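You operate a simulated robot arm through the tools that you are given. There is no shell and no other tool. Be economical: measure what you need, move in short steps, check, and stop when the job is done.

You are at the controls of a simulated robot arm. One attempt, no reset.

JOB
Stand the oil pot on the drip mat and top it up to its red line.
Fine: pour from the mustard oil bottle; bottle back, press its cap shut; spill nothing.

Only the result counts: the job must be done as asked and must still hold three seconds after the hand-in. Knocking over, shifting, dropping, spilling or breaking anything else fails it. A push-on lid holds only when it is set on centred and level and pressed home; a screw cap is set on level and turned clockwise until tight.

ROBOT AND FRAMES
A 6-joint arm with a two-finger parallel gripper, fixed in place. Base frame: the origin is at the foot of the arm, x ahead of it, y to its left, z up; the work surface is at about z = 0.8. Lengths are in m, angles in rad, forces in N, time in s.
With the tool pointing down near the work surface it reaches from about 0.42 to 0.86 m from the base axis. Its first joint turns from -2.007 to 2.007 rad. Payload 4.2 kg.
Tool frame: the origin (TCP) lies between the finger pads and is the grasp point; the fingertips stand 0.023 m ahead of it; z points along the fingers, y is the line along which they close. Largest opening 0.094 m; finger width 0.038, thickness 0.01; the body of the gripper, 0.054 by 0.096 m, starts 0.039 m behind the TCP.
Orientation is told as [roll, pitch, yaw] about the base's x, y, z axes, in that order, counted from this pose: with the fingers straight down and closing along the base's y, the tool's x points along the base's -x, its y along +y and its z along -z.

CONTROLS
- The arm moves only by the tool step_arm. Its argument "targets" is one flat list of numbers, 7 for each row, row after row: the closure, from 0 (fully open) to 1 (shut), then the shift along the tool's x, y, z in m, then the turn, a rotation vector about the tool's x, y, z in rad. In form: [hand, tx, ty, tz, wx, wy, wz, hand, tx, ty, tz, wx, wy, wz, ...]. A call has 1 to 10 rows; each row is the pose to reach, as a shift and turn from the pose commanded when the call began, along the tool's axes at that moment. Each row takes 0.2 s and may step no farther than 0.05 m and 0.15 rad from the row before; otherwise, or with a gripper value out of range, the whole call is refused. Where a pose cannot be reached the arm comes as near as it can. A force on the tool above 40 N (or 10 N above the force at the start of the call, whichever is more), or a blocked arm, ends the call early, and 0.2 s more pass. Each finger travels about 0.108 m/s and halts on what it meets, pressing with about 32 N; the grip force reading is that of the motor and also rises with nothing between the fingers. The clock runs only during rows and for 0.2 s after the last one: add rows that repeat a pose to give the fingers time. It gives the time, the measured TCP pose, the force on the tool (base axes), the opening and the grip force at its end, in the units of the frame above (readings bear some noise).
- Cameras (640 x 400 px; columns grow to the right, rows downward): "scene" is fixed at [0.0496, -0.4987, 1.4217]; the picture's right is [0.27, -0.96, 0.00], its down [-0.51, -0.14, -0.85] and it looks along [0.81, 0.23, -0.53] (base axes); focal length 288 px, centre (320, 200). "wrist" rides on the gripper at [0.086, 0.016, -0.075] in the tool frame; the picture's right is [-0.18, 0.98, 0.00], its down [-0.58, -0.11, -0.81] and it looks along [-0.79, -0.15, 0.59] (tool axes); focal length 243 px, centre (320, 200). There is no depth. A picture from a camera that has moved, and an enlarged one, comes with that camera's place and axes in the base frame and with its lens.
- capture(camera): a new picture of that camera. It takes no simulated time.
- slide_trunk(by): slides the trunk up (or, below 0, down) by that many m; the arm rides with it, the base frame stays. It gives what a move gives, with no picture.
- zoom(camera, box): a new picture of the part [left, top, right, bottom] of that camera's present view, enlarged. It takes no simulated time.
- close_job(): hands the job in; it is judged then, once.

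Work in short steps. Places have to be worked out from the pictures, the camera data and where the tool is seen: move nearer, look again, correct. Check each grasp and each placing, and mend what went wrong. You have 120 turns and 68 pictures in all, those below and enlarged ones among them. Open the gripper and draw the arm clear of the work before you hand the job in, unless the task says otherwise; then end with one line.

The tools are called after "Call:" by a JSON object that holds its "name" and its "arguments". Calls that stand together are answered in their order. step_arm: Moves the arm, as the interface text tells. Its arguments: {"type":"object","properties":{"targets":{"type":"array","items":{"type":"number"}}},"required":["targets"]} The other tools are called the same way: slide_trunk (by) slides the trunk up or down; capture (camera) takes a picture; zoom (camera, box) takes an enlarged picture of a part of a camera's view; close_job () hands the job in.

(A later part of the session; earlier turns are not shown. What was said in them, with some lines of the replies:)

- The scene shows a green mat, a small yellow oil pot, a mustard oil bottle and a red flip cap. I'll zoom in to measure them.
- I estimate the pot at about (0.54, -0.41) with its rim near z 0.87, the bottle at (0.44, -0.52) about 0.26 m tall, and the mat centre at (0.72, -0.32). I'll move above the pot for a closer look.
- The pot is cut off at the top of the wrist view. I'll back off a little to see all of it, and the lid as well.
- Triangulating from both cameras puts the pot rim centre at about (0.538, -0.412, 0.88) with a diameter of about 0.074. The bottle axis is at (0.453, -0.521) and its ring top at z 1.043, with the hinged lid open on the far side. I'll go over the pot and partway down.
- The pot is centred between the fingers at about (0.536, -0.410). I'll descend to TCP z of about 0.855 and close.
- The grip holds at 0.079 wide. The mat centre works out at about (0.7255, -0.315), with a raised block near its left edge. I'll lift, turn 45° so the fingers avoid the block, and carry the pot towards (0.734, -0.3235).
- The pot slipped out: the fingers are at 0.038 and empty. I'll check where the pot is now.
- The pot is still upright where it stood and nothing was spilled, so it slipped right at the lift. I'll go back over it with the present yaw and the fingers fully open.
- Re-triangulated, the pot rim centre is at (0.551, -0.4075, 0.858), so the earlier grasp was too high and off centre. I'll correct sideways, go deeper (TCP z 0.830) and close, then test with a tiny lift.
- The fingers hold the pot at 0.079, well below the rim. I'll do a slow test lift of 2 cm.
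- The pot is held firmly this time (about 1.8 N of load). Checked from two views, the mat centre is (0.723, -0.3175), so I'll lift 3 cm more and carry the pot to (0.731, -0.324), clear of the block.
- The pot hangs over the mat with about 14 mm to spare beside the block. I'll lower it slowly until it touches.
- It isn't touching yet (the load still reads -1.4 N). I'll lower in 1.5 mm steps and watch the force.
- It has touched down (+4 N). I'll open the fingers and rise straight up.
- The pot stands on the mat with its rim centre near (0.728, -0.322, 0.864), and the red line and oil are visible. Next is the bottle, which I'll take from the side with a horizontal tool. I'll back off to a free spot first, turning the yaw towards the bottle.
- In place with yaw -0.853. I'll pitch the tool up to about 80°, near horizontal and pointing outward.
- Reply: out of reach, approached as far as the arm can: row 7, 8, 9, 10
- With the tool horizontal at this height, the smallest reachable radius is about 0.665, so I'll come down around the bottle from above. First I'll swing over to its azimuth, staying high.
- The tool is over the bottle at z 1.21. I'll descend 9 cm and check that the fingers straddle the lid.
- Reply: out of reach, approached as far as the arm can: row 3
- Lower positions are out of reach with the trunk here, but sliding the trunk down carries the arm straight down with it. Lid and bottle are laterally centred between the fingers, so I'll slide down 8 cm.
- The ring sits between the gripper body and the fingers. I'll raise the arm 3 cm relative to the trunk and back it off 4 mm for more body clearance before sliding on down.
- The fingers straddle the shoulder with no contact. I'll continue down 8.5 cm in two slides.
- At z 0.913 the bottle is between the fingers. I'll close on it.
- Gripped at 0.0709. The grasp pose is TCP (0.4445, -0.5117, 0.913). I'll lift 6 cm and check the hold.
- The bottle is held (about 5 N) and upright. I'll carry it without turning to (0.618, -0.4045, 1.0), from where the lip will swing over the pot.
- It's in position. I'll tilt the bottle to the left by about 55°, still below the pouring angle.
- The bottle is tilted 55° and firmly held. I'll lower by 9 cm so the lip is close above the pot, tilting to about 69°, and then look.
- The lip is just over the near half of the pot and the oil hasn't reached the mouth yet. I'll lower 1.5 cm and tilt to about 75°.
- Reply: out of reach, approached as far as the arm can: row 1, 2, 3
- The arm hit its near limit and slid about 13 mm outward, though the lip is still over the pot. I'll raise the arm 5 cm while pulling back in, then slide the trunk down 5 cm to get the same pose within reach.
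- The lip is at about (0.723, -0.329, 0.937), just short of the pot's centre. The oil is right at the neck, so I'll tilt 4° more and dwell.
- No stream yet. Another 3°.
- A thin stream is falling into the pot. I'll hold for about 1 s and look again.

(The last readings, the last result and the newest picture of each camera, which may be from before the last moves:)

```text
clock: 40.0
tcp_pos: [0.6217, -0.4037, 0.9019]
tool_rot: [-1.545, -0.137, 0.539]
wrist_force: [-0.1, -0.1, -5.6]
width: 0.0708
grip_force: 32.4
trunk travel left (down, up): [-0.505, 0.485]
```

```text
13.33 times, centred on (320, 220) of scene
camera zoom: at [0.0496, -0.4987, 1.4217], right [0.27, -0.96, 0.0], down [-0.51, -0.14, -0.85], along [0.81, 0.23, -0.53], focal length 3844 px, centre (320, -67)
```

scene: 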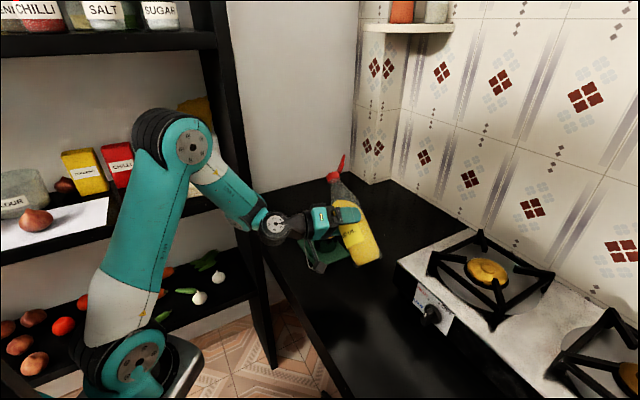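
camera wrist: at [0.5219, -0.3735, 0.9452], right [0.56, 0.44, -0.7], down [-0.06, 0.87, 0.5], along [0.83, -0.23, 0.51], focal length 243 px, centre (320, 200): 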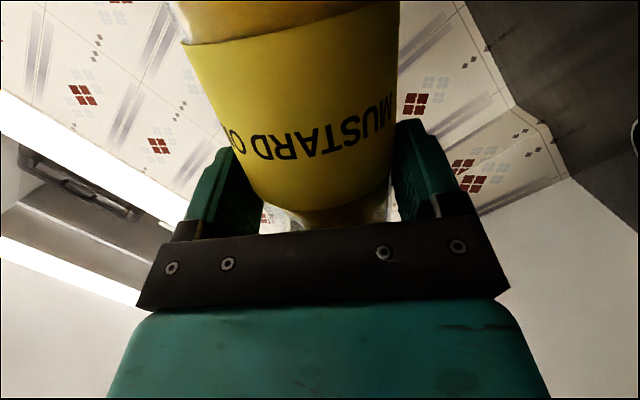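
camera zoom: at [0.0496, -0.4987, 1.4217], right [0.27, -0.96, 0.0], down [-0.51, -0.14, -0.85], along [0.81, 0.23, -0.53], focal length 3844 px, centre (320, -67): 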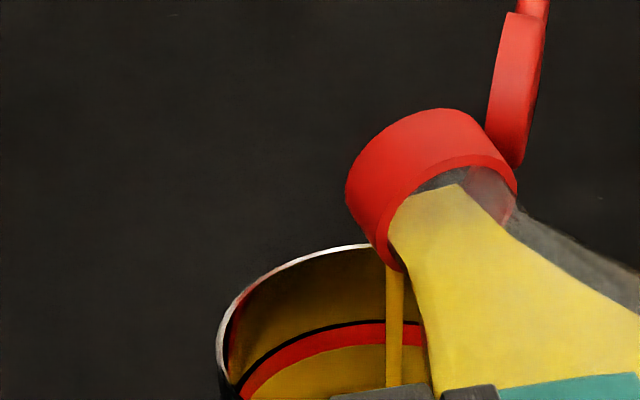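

Still flowing, with the oil surface not yet in view. I'll hold 1.4 s more.

Call:
{"name": "step_arm", "arguments": {"targets": [0.8, 0, 0, 0, 0, 0, 0, 0.8, 0, 0, 0, 0, 0, 0, 0.8, 0, 0, 0, 0, 0, 0, 0.8, 0, 0, 0, 0, 0, 0, 0.8, 0, 0, 0, 0, 0, 0, 0.8, 0, 0, 0, 0, 0, 0]}}

Call:
{"name": "zoom", "arguments": {"camera": "scene", "box": [296, 205, 344, 235]}}

```text
clock: 41.4
tcp_pos: [0.6202, -0.4046, 0.9007]
tool_rot: [-1.547, -0.137, 0.54]
wrist_force: [0.3, 0.2, -5.2]
width: 0.0707
grip_force: 31.7
trunk travel left (down, up): [-0.505, 0.485]
```

```text
13.33 times, centred on (320, 220) of scene
camera zoom: at [0.0496, -0.4987, 1.4217], right [0.27, -0.96, 0.0], down [-0.51, -0.14, -0.85], along [0.81, 0.23, -0.53], focal length 3844 px, centre (320, -67)
```

zoom: 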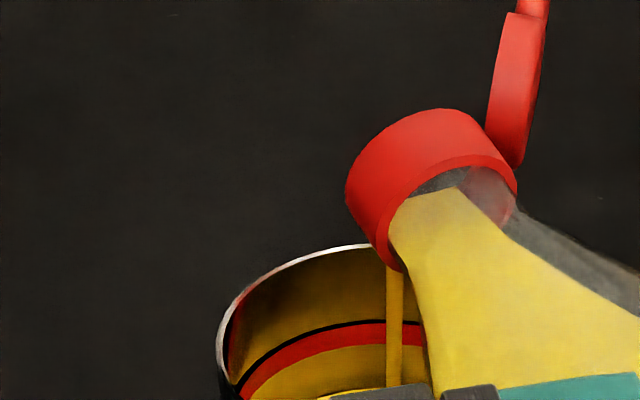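

The oil surface edge has just come into view, about a third of the way from its start level to the red band. I'll hold 2 s more.

Call:
{"name": "step_arm", "arguments": {"targets": [0.8, 0, 0, 0, 0, 0, 0, 0.8, 0, 0, 0, 0, 0, 0, 0.8, 0, 0, 0, 0, 0, 0, 0.8, 0, 0, 0, 0, 0, 0, 0.8, 0, 0, 0, 0, 0, 0, 0.8, 0, 0, 0, 0, 0, 0, 0.8, 0, 0, 0, 0, 0, 0, 0.8, 0, 0, 0, 0, 0, 0, 0.8, 0, 0, 0, 0, 0, 0]}}

Call:
{"name": "zoom", "arguments": {"camera": "scene", "box": [296, 205, 344, 235]}}

```text
clock: 43.4
tcp_pos: [0.6215, -0.4043, 0.9014]
tool_rot: [-1.546, -0.138, 0.538]
wrist_force: [0.4, -0.3, -5.0]
width: 0.0708
grip_force: 31.7
trunk travel left (down, up): [-0.505, 0.485]
```

```text
13.33 times, centred on (320, 220) of scene
camera zoom: at [0.0496, -0.4987, 1.4217], right [0.27, -0.96, 0.0], down [-0.51, -0.14, -0.85], along [0.81, 0.23, -0.53], focal length 3844 px, centre (320, -67)
```

zoom: 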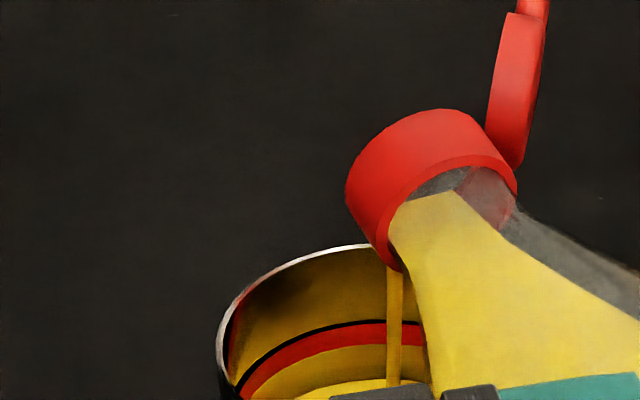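

The level is rising slowly and the stream is thinning. I'll tilt about 2.5° more and hold 1.4 s.

Call:
{"name": "step_arm", "arguments": {"targets": [0.8, 0, 0, 0, 0.0037, 0, -0.0212, 0.8, 0, 0, 0, 0.0075, 0, -0.0424, 0.8, 0, 0, 0, 0.0075, 0, -0.0424, 0.8, 0, 0, 0, 0.0075, 0, -0.0424, 0.8, 0, 0, 0, 0.0075, 0, -0.0424, 0.8, 0, 0, 0, 0.0075, 0, -0.0424]}}

Call:
{"name": "zoom", "arguments": {"camera": "scene", "box": [296, 205, 344, 235]}}

```text
clock: 44.8
tcp_pos: [0.6215, -0.4038, 0.9014]
tool_rot: [-1.555, -0.096, 0.539]
wrist_force: [-0.1, -0.2, -4.3]
width: 0.0709
grip_force: 32.1
trunk travel left (down, up): [-0.505, 0.485]
```

```text
13.33 times, centred on (320, 220) of scene
camera zoom: at [0.0496, -0.4987, 1.4217], right [0.27, -0.96, 0.0], down [-0.51, -0.14, -0.85], along [0.81, 0.23, -0.53], focal length 3844 px, centre (320, -67)
```

zoom: 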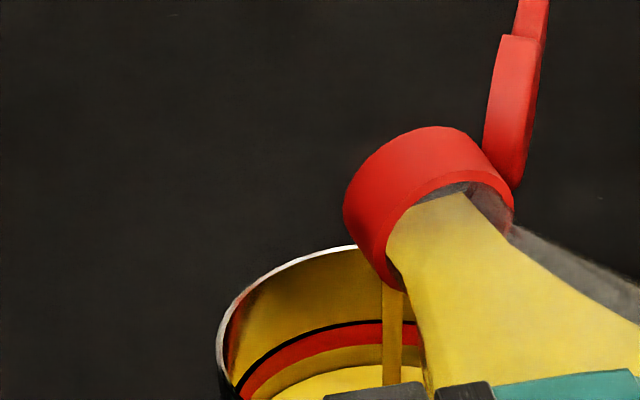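

The oil's far edge is at y≈366 against a red band at 323–346, rising about 9 px/s. I'll hold 1.6 s more.

Call:
{"name": "step_arm", "arguments": {"targets": [0.8, 0, 0, 0, 0, 0, 0, 0.8, 0, 0, 0, 0, 0, 0, 0.8, 0, 0, 0, 0, 0, 0, 0.8, 0, 0, 0, 0, 0, 0, 0.8, 0, 0, 0, 0, 0, 0, 0.8, 0, 0, 0, 0, 0, 0, 0.8, 0, 0, 0, 0, 0, 0]}}

Call:
{"name": "zoom", "arguments": {"camera": "scene", "box": [296, 205, 344, 235]}}

```text
clock: 46.4
tcp_pos: [0.6205, -0.4041, 0.9012]
tool_rot: [-1.555, -0.097, 0.541]
wrist_force: [1.2, 0.5, -4.2]
width: 0.0706
grip_force: 32.0
trunk travel left (down, up): [-0.505, 0.485]
```

```text
13.33 times, centred on (320, 220) of scene
camera zoom: at [0.0496, -0.4987, 1.4217], right [0.27, -0.96, 0.0], down [-0.51, -0.14, -0.85], along [0.81, 0.23, -0.53], focal length 3844 px, centre (320, -67)
```

zoom: 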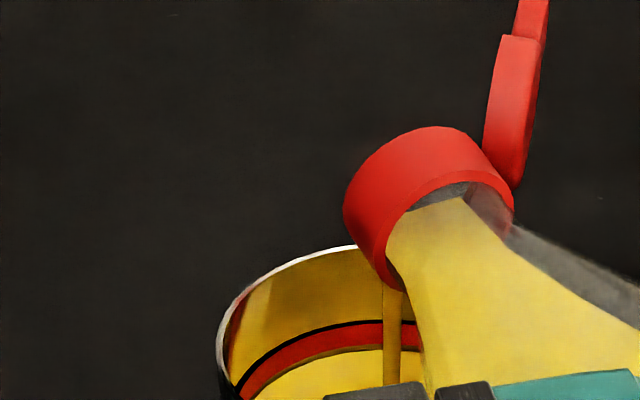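

The oil is nearly at the red band's lower edge. I'll hold 1 s more, then tilt back to stop the flow and check.

Call:
{"name": "step_arm", "arguments": {"targets": [0.8, 0, 0, 0, 0, 0, 0, 0.8, 0, 0, 0, 0, 0, 0, 0.8, 0, 0, 0, 0, 0, 0, 0.8, 0, 0, 0, 0, 0, 0, 0.8, 0, 0, 0, -0.0209, 0, 0.1182, 0.8, 0, 0, 0, -0.0418, 0, 0.2364, 0.8, 0, 0, 0, -0.0418, 0, 0.2364]}}

Call:
{"name": "zoom", "arguments": {"camera": "scene", "box": [296, 205, 344, 235]}}

```text
clock: 48.0
tcp_pos: [0.6211, -0.4047, 0.9023]
tool_rot: [-1.509, -0.333, 0.531]
wrist_force: [-0.3, -0.6, -4.2]
width: 0.0705
grip_force: 32.0
trunk travel left (down, up): [-0.505, 0.485]
```

```text
13.33 times, centred on (320, 220) of scene
camera zoom: at [0.0496, -0.4987, 1.4217], right [0.27, -0.96, 0.0], down [-0.51, -0.14, -0.85], along [0.81, 0.23, -0.53], focal length 3844 px, centre (320, -67)
```

zoom: 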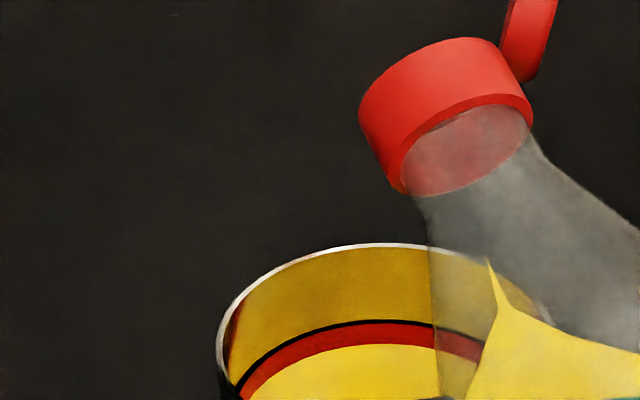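

The oil now reaches the lower edge of the red band (band 323–344). I'll add a short pour to bring it to the middle of the line.

Call:
{"name": "step_arm", "arguments": {"targets": [0.8, 0, 0, 0, 0.0209, 0, -0.1182, 0.8, 0, 0, 0, 0.0418, 0, -0.2364, 0.8, 0, 0, 0, 0.0418, 0, -0.2364, 0.8, 0, 0, 0, 0.0418, 0, -0.2364, 0.8, 0, 0, 0, 0.0418, 0, -0.2364, 0.8, 0, 0, 0, 0.0418, 0, -0.2364, 0.8, 0, 0, 0, 0.0209, 0, -0.1182, 0.8, 0, 0, 0, 0, 0, 0]}}

Call:
{"name": "zoom", "arguments": {"camera": "scene", "box": [296, 205, 344, 235]}}

```text
clock: 49.8
tcp_pos: [0.6211, -0.4042, 0.9016]
tool_rot: [-1.511, -0.332, 0.53]
wrist_force: [0.2, -0.7, -5.1]
width: 0.0705
grip_force: 32.0
trunk travel left (down, up): [-0.505, 0.485]
```

```text
13.33 times, centred on (320, 220) of scene
camera zoom: at [0.0496, -0.4987, 1.4217], right [0.27, -0.96, 0.0], down [-0.51, -0.14, -0.85], along [0.81, 0.23, -0.53], focal length 3844 px, centre (320, -67)
```

zoom: 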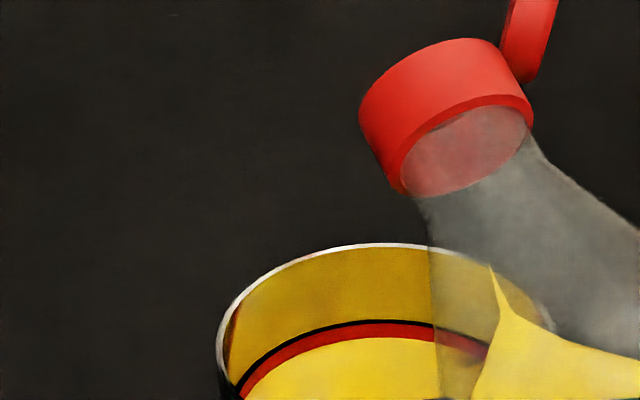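

The red band is half covered, so the oil stands at the middle of the line. I'll turn the bottle upright while rising.

Call:
{"name": "step_arm", "arguments": {"targets": [0.8, 0, 0, 0, -0.0238, 0, 0.1349, 0.8, 0, 0, 0, -0.0477, 0, 0.2699, 0.8, 0, 0, 0, -0.0715, 0, 0.4048, 0.8, -0.0098, -0.0283, -0.0017, -0.0953, 0, 0.5398, 0.8, -0.0196, -0.0566, -0.0035, -0.1192, 0, 0.6747, 0.8, -0.0293, -0.085, -0.0052, -0.143, 0, 0.8097, 0.8, -0.0326, -0.0944, -0.0058, -0.1669, 0, 0.9446, 0.8, -0.0326, -0.0944, -0.0058, -0.1907, 0, 1.0796, 0.8, -0.0326, -0.0944, -0.0058, -0.2145, 0, 1.2145, 0.8, -0.0326, -0.0944, -0.0058, -0.2145, 0, 1.2145]}}

Call:
{"name": "capture", "arguments": {"camera": "scene"}}

```text
clock: 52.0
tcp_pos: [0.6196, -0.4043, 1.0016]
tool_rot: [0.011, -1.397, -0.866]
wrist_force: [0.8, -0.2, -3.8]
width: 0.0706
grip_force: 31.8
trunk travel left (down, up): [-0.505, 0.485]
```

```text
22 pictures are left
```

scene: 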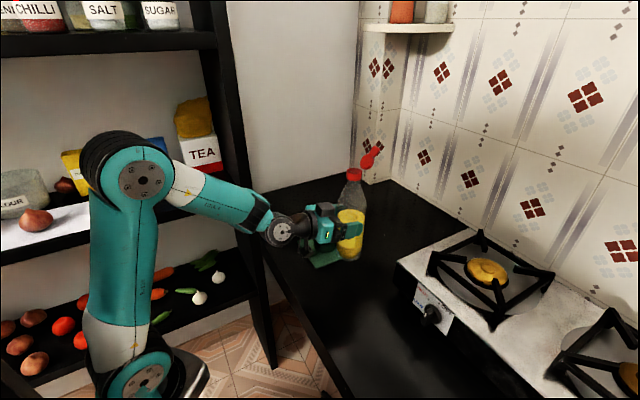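

The bottle is upright at z 1.0. I'll carry it back to its original spot, above the grasp pose.

Call:
{"name": "step_arm", "arguments": {"targets": [0.8, 0.001, -0.01, -0.0014, 0, 0, 0, 0.8, 0.003, -0.034, -0.0048, 0, 0, 0, 0.8, 0.006, -0.062, -0.0088, 0, 0, 0, 0.8, 0.01, -0.09, -0.0127, 0, 0, 0, 0.8, 0.014, -0.118, -0.0167, 0, 0, 0, 0.8, 0.018, -0.146, -0.0207, 0, 0, 0, 0.8, 0.021, -0.174, -0.0246, 0, 0, 0, 0.8, 0.024, -0.194, -0.0275, 0, 0, 0, 0.8, 0.0254, -0.2028, -0.0287, 0, 0, 0, 0.8, 0.0254, -0.2028, -0.0287, 0, 0, 0]}}

Call:
{"name": "zoom", "arguments": {"camera": "scene", "box": [280, 210, 460, 370]}}

```text
clock: 54.2
tcp_pos: [0.4487, -0.5132, 0.9812]
tool_rot: [0.003, -1.396, -0.854]
wrist_force: [0.0, 0.2, -4.6]
width: 0.0705
grip_force: 31.5
trunk travel left (down, up): [-0.505, 0.485]
```

```text
2.50 times, centred on (370, 290) of scene
camera zoom: at [0.0496, -0.4987, 1.4217], right [0.27, -0.96, 0.0], down [-0.51, -0.14, -0.85], along [0.81, 0.23, -0.53], focal length 721 px, centre (195, -25)
```

zoom: 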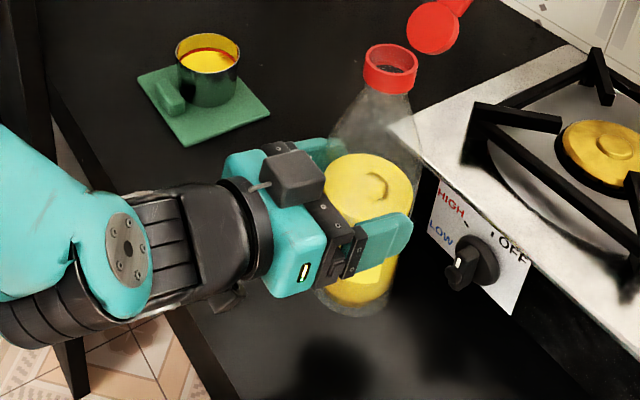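

It's over the original spot within a few mm. I'll lower 6.2 cm with a small correction, then feel for contact.

Call:
{"name": "step_arm", "arguments": {"targets": [0.8, 0.0246, -0.0016, 0.001, 0, 0, 0, 0.8, 0.0443, -0.0016, 0.0044, 0, 0, 0, 0.8, 0.0591, -0.0016, 0.007, 0, 0, 0, 0.8, 0.0611, -0.0016, 0.0074, 0, 0, 0]}}

```text
clock: 55.2
tcp_pos: [0.4428, -0.5122, 0.9187]
tool_rot: [0.0, -1.396, -0.854]
wrist_force: [0.8, -0.5, -4.2]
width: 0.0707
grip_force: 31.5
trunk travel left (down, up): [-0.505, 0.485]
```

Call:
{"name": "step_arm", "arguments": {"targets": [0.8, 0.0015, 0, 0.0003, 0, 0, 0, 0.8, 0.003, 0, 0.0005, 0, 0, 0, 0.8, 0.004, 0, 0.0007, 0, 0, 0]}}

```text
clock: 56.0
tcp_pos: [0.4433, -0.513, 0.9169]
tool_rot: [0.001, -1.397, -0.855]
wrist_force: [-0.3, 0.1, -4.5]
width: 0.0707
grip_force: 32.2
trunk travel left (down, up): [-0.505, 0.485]
```

Still hanging (-4.5 N), so I'll lower a few mm more.

Call:
{"name": "step_arm", "arguments": {"targets": [0.8, 0.0012, 0, 0.0002, 0, 0, 0, 0.8, 0.0024, 0, 0.0004, 0, 0, 0, 0.8, 0.0035, 0, 0.0006, 0, 0, 0]}}

```text
clock: 56.8
tcp_pos: [0.4437, -0.5114, 0.9142]
tool_rot: [0.004, -1.398, -0.857]
wrist_force: [-1.0, 1.5, 1.2]
width: 0.0705
grip_force: 31.7
trunk travel left (down, up): [-0.505, 0.485]
```

The bottle is back on the counter (+1 N). I'll open the fingers and rise straight up around it.

Call:
{"name": "step_arm", "arguments": {"targets": [0.4, 0, 0, 0, 0, 0, 0, 0, 0, 0, 0, 0, 0, 0, 0, 0, 0, 0, 0, 0, 0, 0, -0.0296, 0, -0.0052, 0, 0, 0, 0, -0.0689, 0, -0.0122, 0, 0, 0, 0, -0.1083, 0, -0.0191, 0, 0, 0]}}

Call:
{"name": "zoom", "arguments": {"camera": "scene", "box": [280, 210, 460, 370]}}

```text
clock: 58.2
tcp_pos: [0.4449, -0.5137, 1.0255]
tool_rot: [0.003, -1.396, -0.859]
wrist_force: [-0.1, -0.5, 0.4]
width: 0.0938
grip_force: 0.0
trunk travel left (down, up): [-0.505, 0.485]
```

```text
2.50 times, centred on (370, 290) of scene
camera zoom: at [0.0496, -0.4987, 1.4217], right [0.27, -0.96, 0.0], down [-0.51, -0.14, -0.85], along [0.81, 0.23, -0.53], focal length 721 px, centre (195, -25)
```

zoom: 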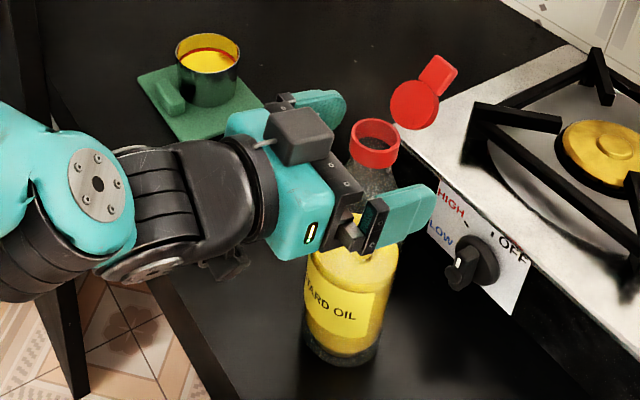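

The bottle stands in its place and the pot looks full to its line. I'll raise the trunk 0.22 m to lift the gripper clear above the lid.

Call:
{"name": "slide_trunk", "arguments": {"by": 0.22}}

Call:
{"name": "step_arm", "arguments": {"targets": [0, 0, 0, 0, 0, 0.14, 0, 0, 0, 0, 0, 0, 0.28, 0, 0, 0, 0, 0, 0, 0.42, 0, 0.3, 0, 0, 0, 0, 0.56, 0, 0.6, 0, 0, 0, 0, 0.7, 0, 0.9, 0, 0, 0, 0, 0.84, 0, 1, 0, 0, 0, 0, 0.98, 0, 1, 0, 0, 0, 0, 1.12, 0, 1, 0, 0, 0, 0, 1.26, 0, 1, 0, 0, 0, 0, 1.396, 0]}}

Call:
{"name": "capture", "arguments": {"camera": "wrist"}}

```text
clock: 60.5
tcp_pos: [0.4455, -0.5136, 1.2454]
tool_rot: [0.002, -1.397, -0.855]
wrist_force: [-0.3, -0.2, -0.7]
width: 0.094
grip_force: 0.1
trunk travel left (down, up): [-0.725, 0.265]
```

```text
clock: 62.7
tcp_pos: [0.446, -0.5121, 1.2447]
tool_rot: [-0.001, 0.001, -0.853]
wrist_force: [-0.3, -0.4, 1.0]
width: 0.0
grip_force: 32.1
trunk travel left (down, up): [-0.725, 0.265]
```

```text
19 pictures are left
camera wrist: at [0.4004, -0.4391, 1.3197], right [0.86, 0.51, 0.0], down [0.3, -0.51, 0.81], along [0.41, -0.69, -0.59], focal length 243 px, centre (320, 200)
```

wrist: 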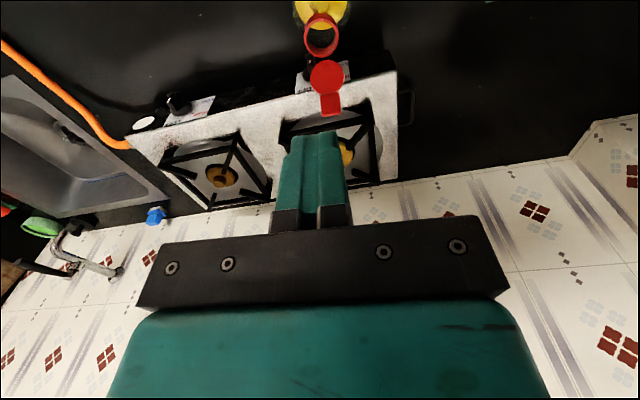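

From above, the lid, tab and ring line up with the tool plane, with the tab end near (0.489, -0.565, 1.095). I'll move the closed fingers outward past the tab and then down behind it.

Call:
{"name": "step_arm", "arguments": {"targets": [1, -0.036, 0, 0, 0, 0, 0, 1, -0.072, -0.001, 0, 0, 0, 0, 1, -0.108, -0.0015, 0, 0, 0, 0, 1, -0.108, -0.0015, 0.045, 0, 0, 0, 1, -0.108, -0.0015, 0.09, 0, 0, 0]}}

Call:
{"name": "zoom", "arguments": {"camera": "scene", "box": [340, 190, 468, 270]}}

Call:
{"name": "zoom", "arguments": {"camera": "wrist", "box": [200, 0, 440, 150]}}

```text
clock: 63.9
tcp_pos: [0.5128, -0.5948, 1.1528]
tool_rot: [0.001, 0.0, -0.854]
wrist_force: [0.0, 0.1, -0.1]
width: 0.0
grip_force: 32.0
trunk travel left (down, up): [-0.725, 0.265]
```

```text
5.00 times, centred on (404, 230) of scene
camera zoom: at [0.0496, -0.4987, 1.4217], right [0.27, -0.96, 0.0], down [-0.51, -0.14, -0.85], along [0.81, 0.23, -0.53], focal length 1441 px, centre (-100, 50)
```

zoom: 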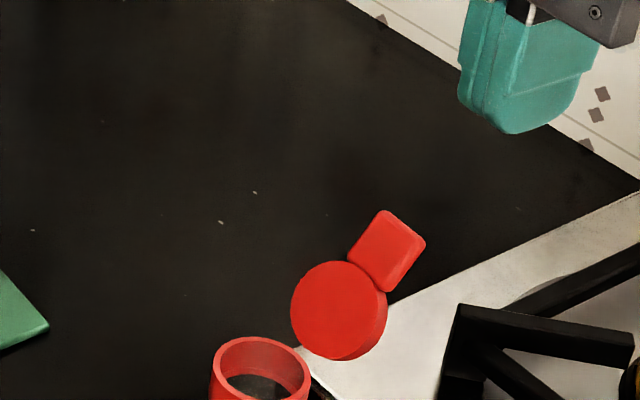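

```text
2.67 times, centred on (320, 75) of wrist
camera zoom: at [0.4679, -0.5203, 1.2276], right [0.86, 0.51, 0.0], down [0.3, -0.51, 0.81], along [0.41, -0.69, -0.59], focal length 647 px, centre (320, 533)
```

zoom: 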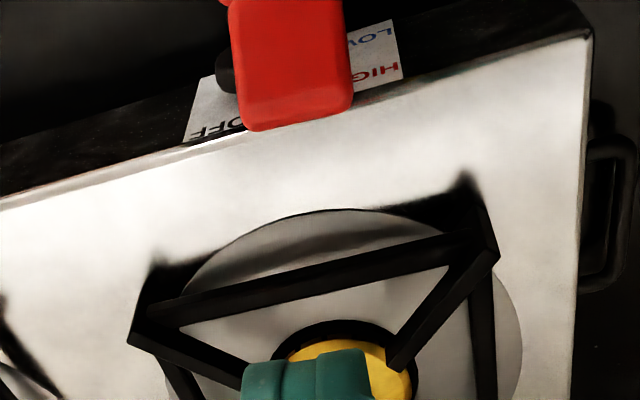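

The finger is 17 mm beyond the tab and laterally centred. I'll go down so the tip is at z≈1.062, then push inward gently.

Call:
{"name": "step_arm", "arguments": {"targets": [1, 0, 0.001, 0.04, 0, 0, 0, 1, 0, 0.002, 0.067, 0, 0, 0, 1, 0.01, 0.002, 0.067, 0, 0, 0, 1, 0.017, 0.002, 0.067, 0, 0, 0, 1, 0.024, 0.002, 0.067, 0, 0, 0, 1, 0.031, 0.002, 0.067, 0, 0, 0, 1, 0.038, 0.002, 0.067, 0, 0, 0]}}

Call:
{"name": "zoom", "arguments": {"camera": "scene", "box": [320, 210, 464, 300]}}

```text
clock: 65.5
tcp_pos: [0.4903, -0.5661, 1.0884]
tool_rot: [0.0, 0.0, -0.852]
wrist_force: [0.1, 0.8, 0.8]
width: 0.0
grip_force: 31.8
trunk travel left (down, up): [-0.725, 0.265]
```

```text
4.44 times, centred on (392, 255) of scene
camera zoom: at [0.0496, -0.4987, 1.4217], right [0.27, -0.96, 0.0], down [-0.51, -0.14, -0.85], along [0.81, 0.23, -0.53], focal length 1281 px, centre (0, -44)
```

zoom: 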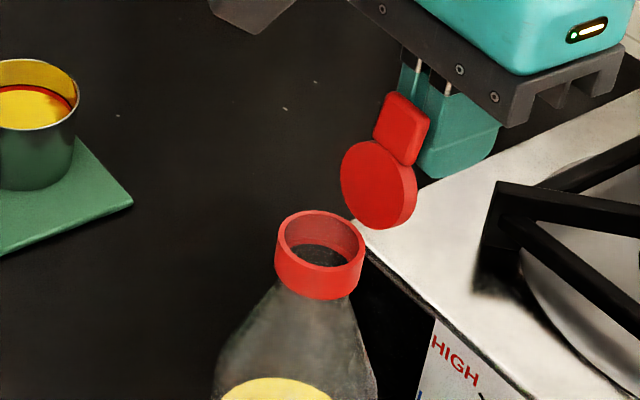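

The finger is touching the tab, the lid is coming up and the bottle stands still. I'll continue inward slowly.

Call:
{"name": "step_arm", "arguments": {"targets": [1, 0.007, 0, 0, 0, 0, 0, 1, 0.014, 0, 0, 0, 0, 0, 1, 0.021, 0, 0, 0, 0, 0, 1, 0.028, 0, 0, 0, 0, 0]}}

Call:
{"name": "zoom", "arguments": {"camera": "scene", "box": [320, 210, 464, 300]}}

```text
clock: 66.5
tcp_pos: [0.4736, -0.5456, 1.0897]
tool_rot: [0.0, 0.002, -0.854]
wrist_force: [0.3, 0.0, -0.1]
width: 0.0
grip_force: 31.6
trunk travel left (down, up): [-0.725, 0.265]
```

```text
4.44 times, centred on (392, 255) of scene
camera zoom: at [0.0496, -0.4987, 1.4217], right [0.27, -0.96, 0.0], down [-0.51, -0.14, -0.85], along [0.81, 0.23, -0.53], focal length 1281 px, centre (0, -44)
```

zoom: 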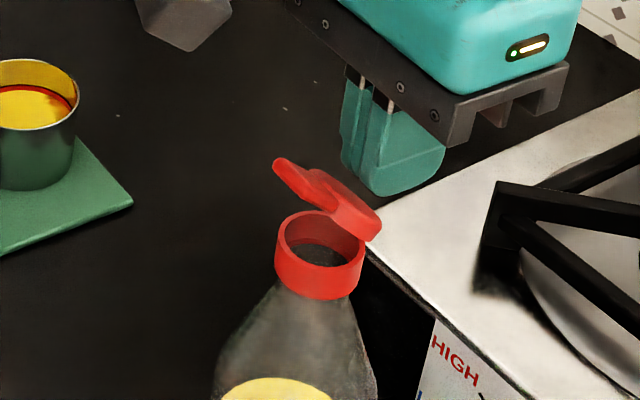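

The lid has swung past vertical and leans over the mouth, with the bottle steady. I'll raise the fingers and go over the bottle axis to press down.

Call:
{"name": "step_arm", "arguments": {"targets": [1, -0.005, 0, -0.03, 0, 0, 0, 1, -0.003, 0, -0.065, 0, 0, 0, 1, 0.016, 0.001, -0.065, 0, 0, 0, 1, 0.032, 0.0014, -0.065, 0, 0, 0, 1, 0.032, 0.0014, -0.035, 0, 0, 0]}}

Call:
{"name": "zoom", "arguments": {"camera": "scene", "box": [320, 200, 464, 290]}}

```text
clock: 67.7
tcp_pos: [0.4538, -0.5208, 1.1247]
tool_rot: [-0.002, -0.001, -0.851]
wrist_force: [-0.3, 0.3, -0.7]
width: 0.0
grip_force: 31.7
trunk travel left (down, up): [-0.725, 0.265]
```

```text
4.44 times, centred on (392, 245) of scene
camera zoom: at [0.0496, -0.4987, 1.4217], right [0.27, -0.96, 0.0], down [-0.51, -0.14, -0.85], along [0.81, 0.23, -0.53], focal length 1281 px, centre (0, 0)
```

zoom: 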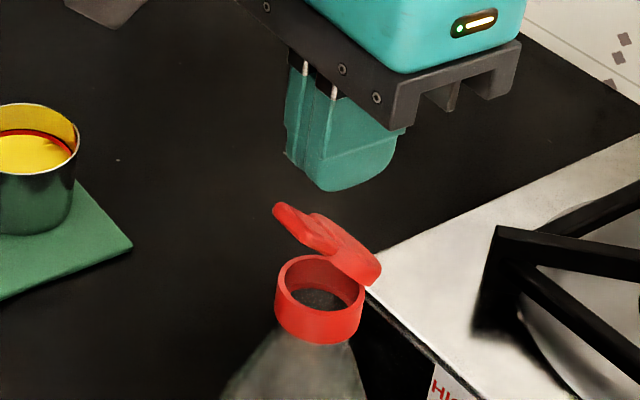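

The fingertips are above the half-closed lid. I'll press down slowly.

Call:
{"name": "step_arm", "arguments": {"targets": [1, 0, 0, 0.008, 0, 0, 0, 1, 0, 0, 0.016, 0, 0, 0, 1, 0, 0, 0.024, 0, 0, 0, 1, 0, 0, 0.032, 0, 0, 0, 1, 0, 0, 0.039, 0, 0, 0]}}

Call:
{"name": "zoom", "arguments": {"camera": "scene", "box": [320, 210, 464, 300]}}

```text
clock: 68.9
tcp_pos: [0.4536, -0.5201, 1.0854]
tool_rot: [0.0, 0.0, -0.853]
wrist_force: [-0.2, 0.6, -0.6]
width: 0.0001
grip_force: 32.3
trunk travel left (down, up): [-0.725, 0.265]
```

```text
4.44 times, centred on (392, 255) of scene
camera zoom: at [0.0496, -0.4987, 1.4217], right [0.27, -0.96, 0.0], down [-0.51, -0.14, -0.85], along [0.81, 0.23, -0.53], focal length 1281 px, centre (0, -44)
```

zoom: 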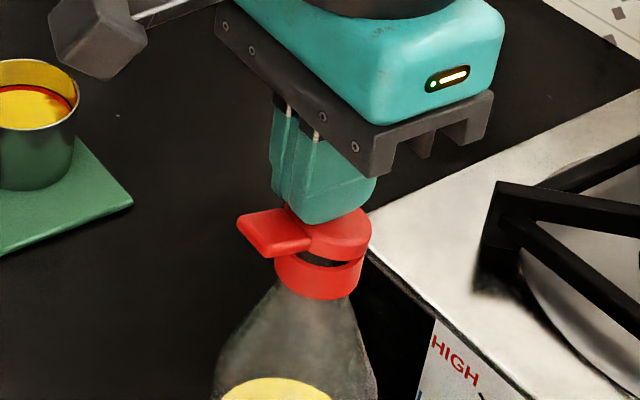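

The lid is almost down. I'll press on in 2 mm steps and watch the force.

Call:
{"name": "step_arm", "arguments": {"targets": [1, 0, 0, 0.003, 0, 0, 0, 1, 0, 0, 0.006, 0, 0, 0, 1, 0, 0, 0.008, 0, 0, 0, 1, 0, 0, 0.01, 0, 0, 0, 1, 0, 0, 0.012, 0, 0, 0]}}

```text
clock: 70.1
tcp_pos: [0.4539, -0.5222, 1.0779]
tool_rot: [-0.003, -0.015, -0.853]
wrist_force: [-0.4, 3.0, 18.7]
width: 0.0
grip_force: 31.8
trunk travel left (down, up): [-0.725, 0.265]
stopped in row 5: the force on the tool passed its limit (the readings are from after the stop); the commanded pose is now the measured one
```

The force passed the limit and 19 N remains at z 1.078. I'll look at the lid.

Call:
{"name": "zoom", "arguments": {"camera": "scene", "box": [352, 225, 432, 275]}}

```text
8.00 times, centred on (392, 250) of scene
camera zoom: at [0.0496, -0.4987, 1.4217], right [0.27, -0.96, 0.0], down [-0.51, -0.14, -0.85], along [0.81, 0.23, -0.53], focal length 2306 px, centre (-256, -200)
```

zoom: 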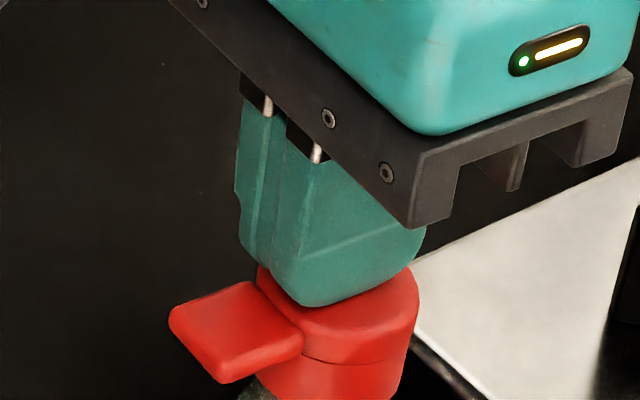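

The lid sits flush on the ring with only a thin seam. I'll give one more small press, then rise and check.

Call:
{"name": "step_arm", "arguments": {"targets": [1, 0, 0, 0.001, 0, 0, 0, 1, 0, 0, 0.002, 0, 0, 0, 1, 0, 0, 0.003, 0, 0, 0]}}

Call:
{"name": "step_arm", "arguments": {"targets": [1, 0, 0, -0.01, 0, 0, 0, 1, 0, 0, -0.04, 0, 0, 0, 1, 0, 0, -0.085, 0, 0, 0, 1, 0.03, 0, -0.12, 0, 0, 0]}}

Call:
{"name": "zoom", "arguments": {"camera": "scene", "box": [352, 235, 432, 285]}}

```text
clock: 70.7
tcp_pos: [0.455, -0.5232, 1.078]
tool_rot: [-0.004, -0.019, -0.855]
wrist_force: [-1.2, 2.1, 18.1]
width: 0.0002
grip_force: 32.1
trunk travel left (down, up): [-0.725, 0.265]
stopped in row 2: the force on the tool passed its limit (the readings are from after the stop); the commanded pose is now the measured one
```

```text
clock: 71.7
tcp_pos: [0.4346, -0.4995, 1.1969]
tool_rot: [-0.002, -0.013, -0.853]
wrist_force: [1.0, -0.4, -0.7]
width: 0.0001
grip_force: 31.8
trunk travel left (down, up): [-0.725, 0.265]
```

```text
8.00 times, centred on (392, 260) of scene
camera zoom: at [0.0496, -0.4987, 1.4217], right [0.27, -0.96, 0.0], down [-0.51, -0.14, -0.85], along [0.81, 0.23, -0.53], focal length 2306 px, centre (-256, -280)
```

zoom: 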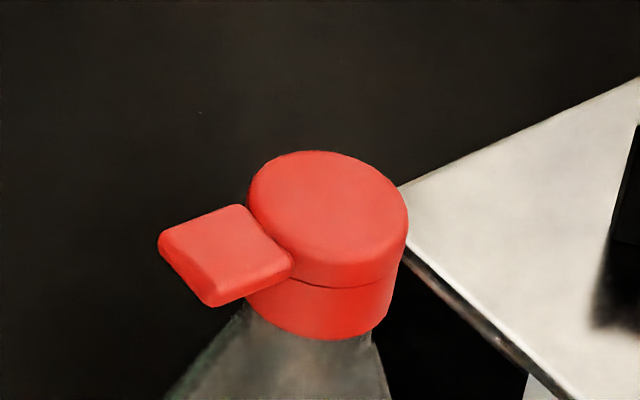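

The lid is shut flush and the bottle is upright. I'll open the gripper, draw the arm away and take a final look.

Call:
{"name": "step_arm", "arguments": {"targets": [0.5, 0, 0.02, -0.04, 0, 0, 0, 0, 0, 0.05, -0.07, 0, 0, 0, 0, 0, 0.09, -0.08, 0, 0, 0, 0, 0, 0.09, -0.08, 0, 0, 0]}}

Call:
{"name": "capture", "arguments": {"camera": "scene"}}

Call:
{"name": "zoom", "arguments": {"camera": "scene", "box": [296, 205, 360, 245]}}

Call:
{"name": "zoom", "arguments": {"camera": "scene", "box": [280, 210, 460, 370]}}

```text
clock: 72.7
tcp_pos: [0.501, -0.441, 1.2776]
tool_rot: [-0.003, -0.013, -0.853]
wrist_force: [-0.1, 1.0, 0.5]
width: 0.0941
grip_force: 0.1
trunk travel left (down, up): [-0.725, 0.265]
```

```text
10 pictures are left
```

scene: 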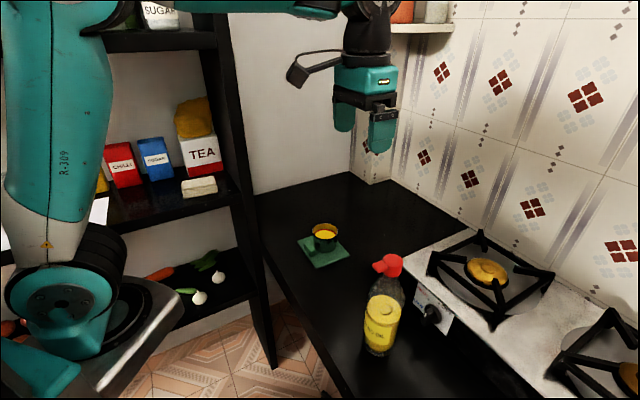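

```text
10.00 times, centred on (328, 225) of scene
camera zoom: at [0.0496, -0.4987, 1.4217], right [0.27, -0.96, 0.0], down [-0.51, -0.14, -0.85], along [0.81, 0.23, -0.53], focal length 2883 px, centre (240, -50)
```

zoom: 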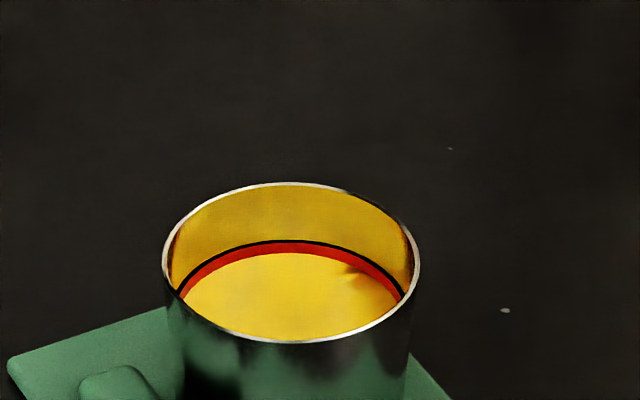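

```text
2.50 times, centred on (370, 290) of scene
camera zoom: at [0.0496, -0.4987, 1.4217], right [0.27, -0.96, 0.0], down [-0.51, -0.14, -0.85], along [0.81, 0.23, -0.53], focal length 721 px, centre (195, -25)
```

zoom: 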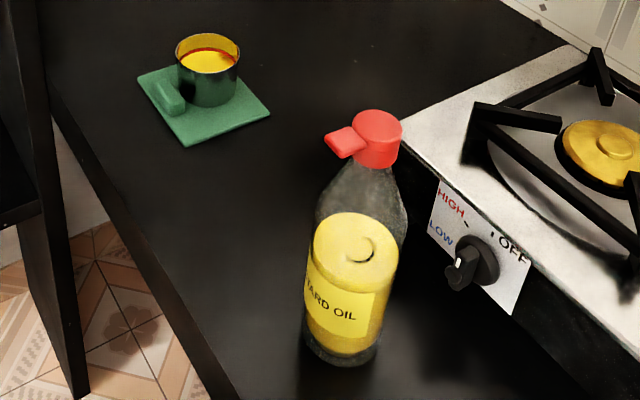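

The pot stands on the mat with the oil in the red band. The bottle is back with its lid shut, the counter is clean (the pale specks were there from the start) and the arm is clear, so I'm handing in.

Call:
{"name": "close_job", "arguments": {}}

```text
The job is handed in.
```

The oil pot is on the drip mat, filled to the middle of its red line from the mustard oil bottle; the bottle is back in its place with its cap pressed shut, and the pictures show no spill.
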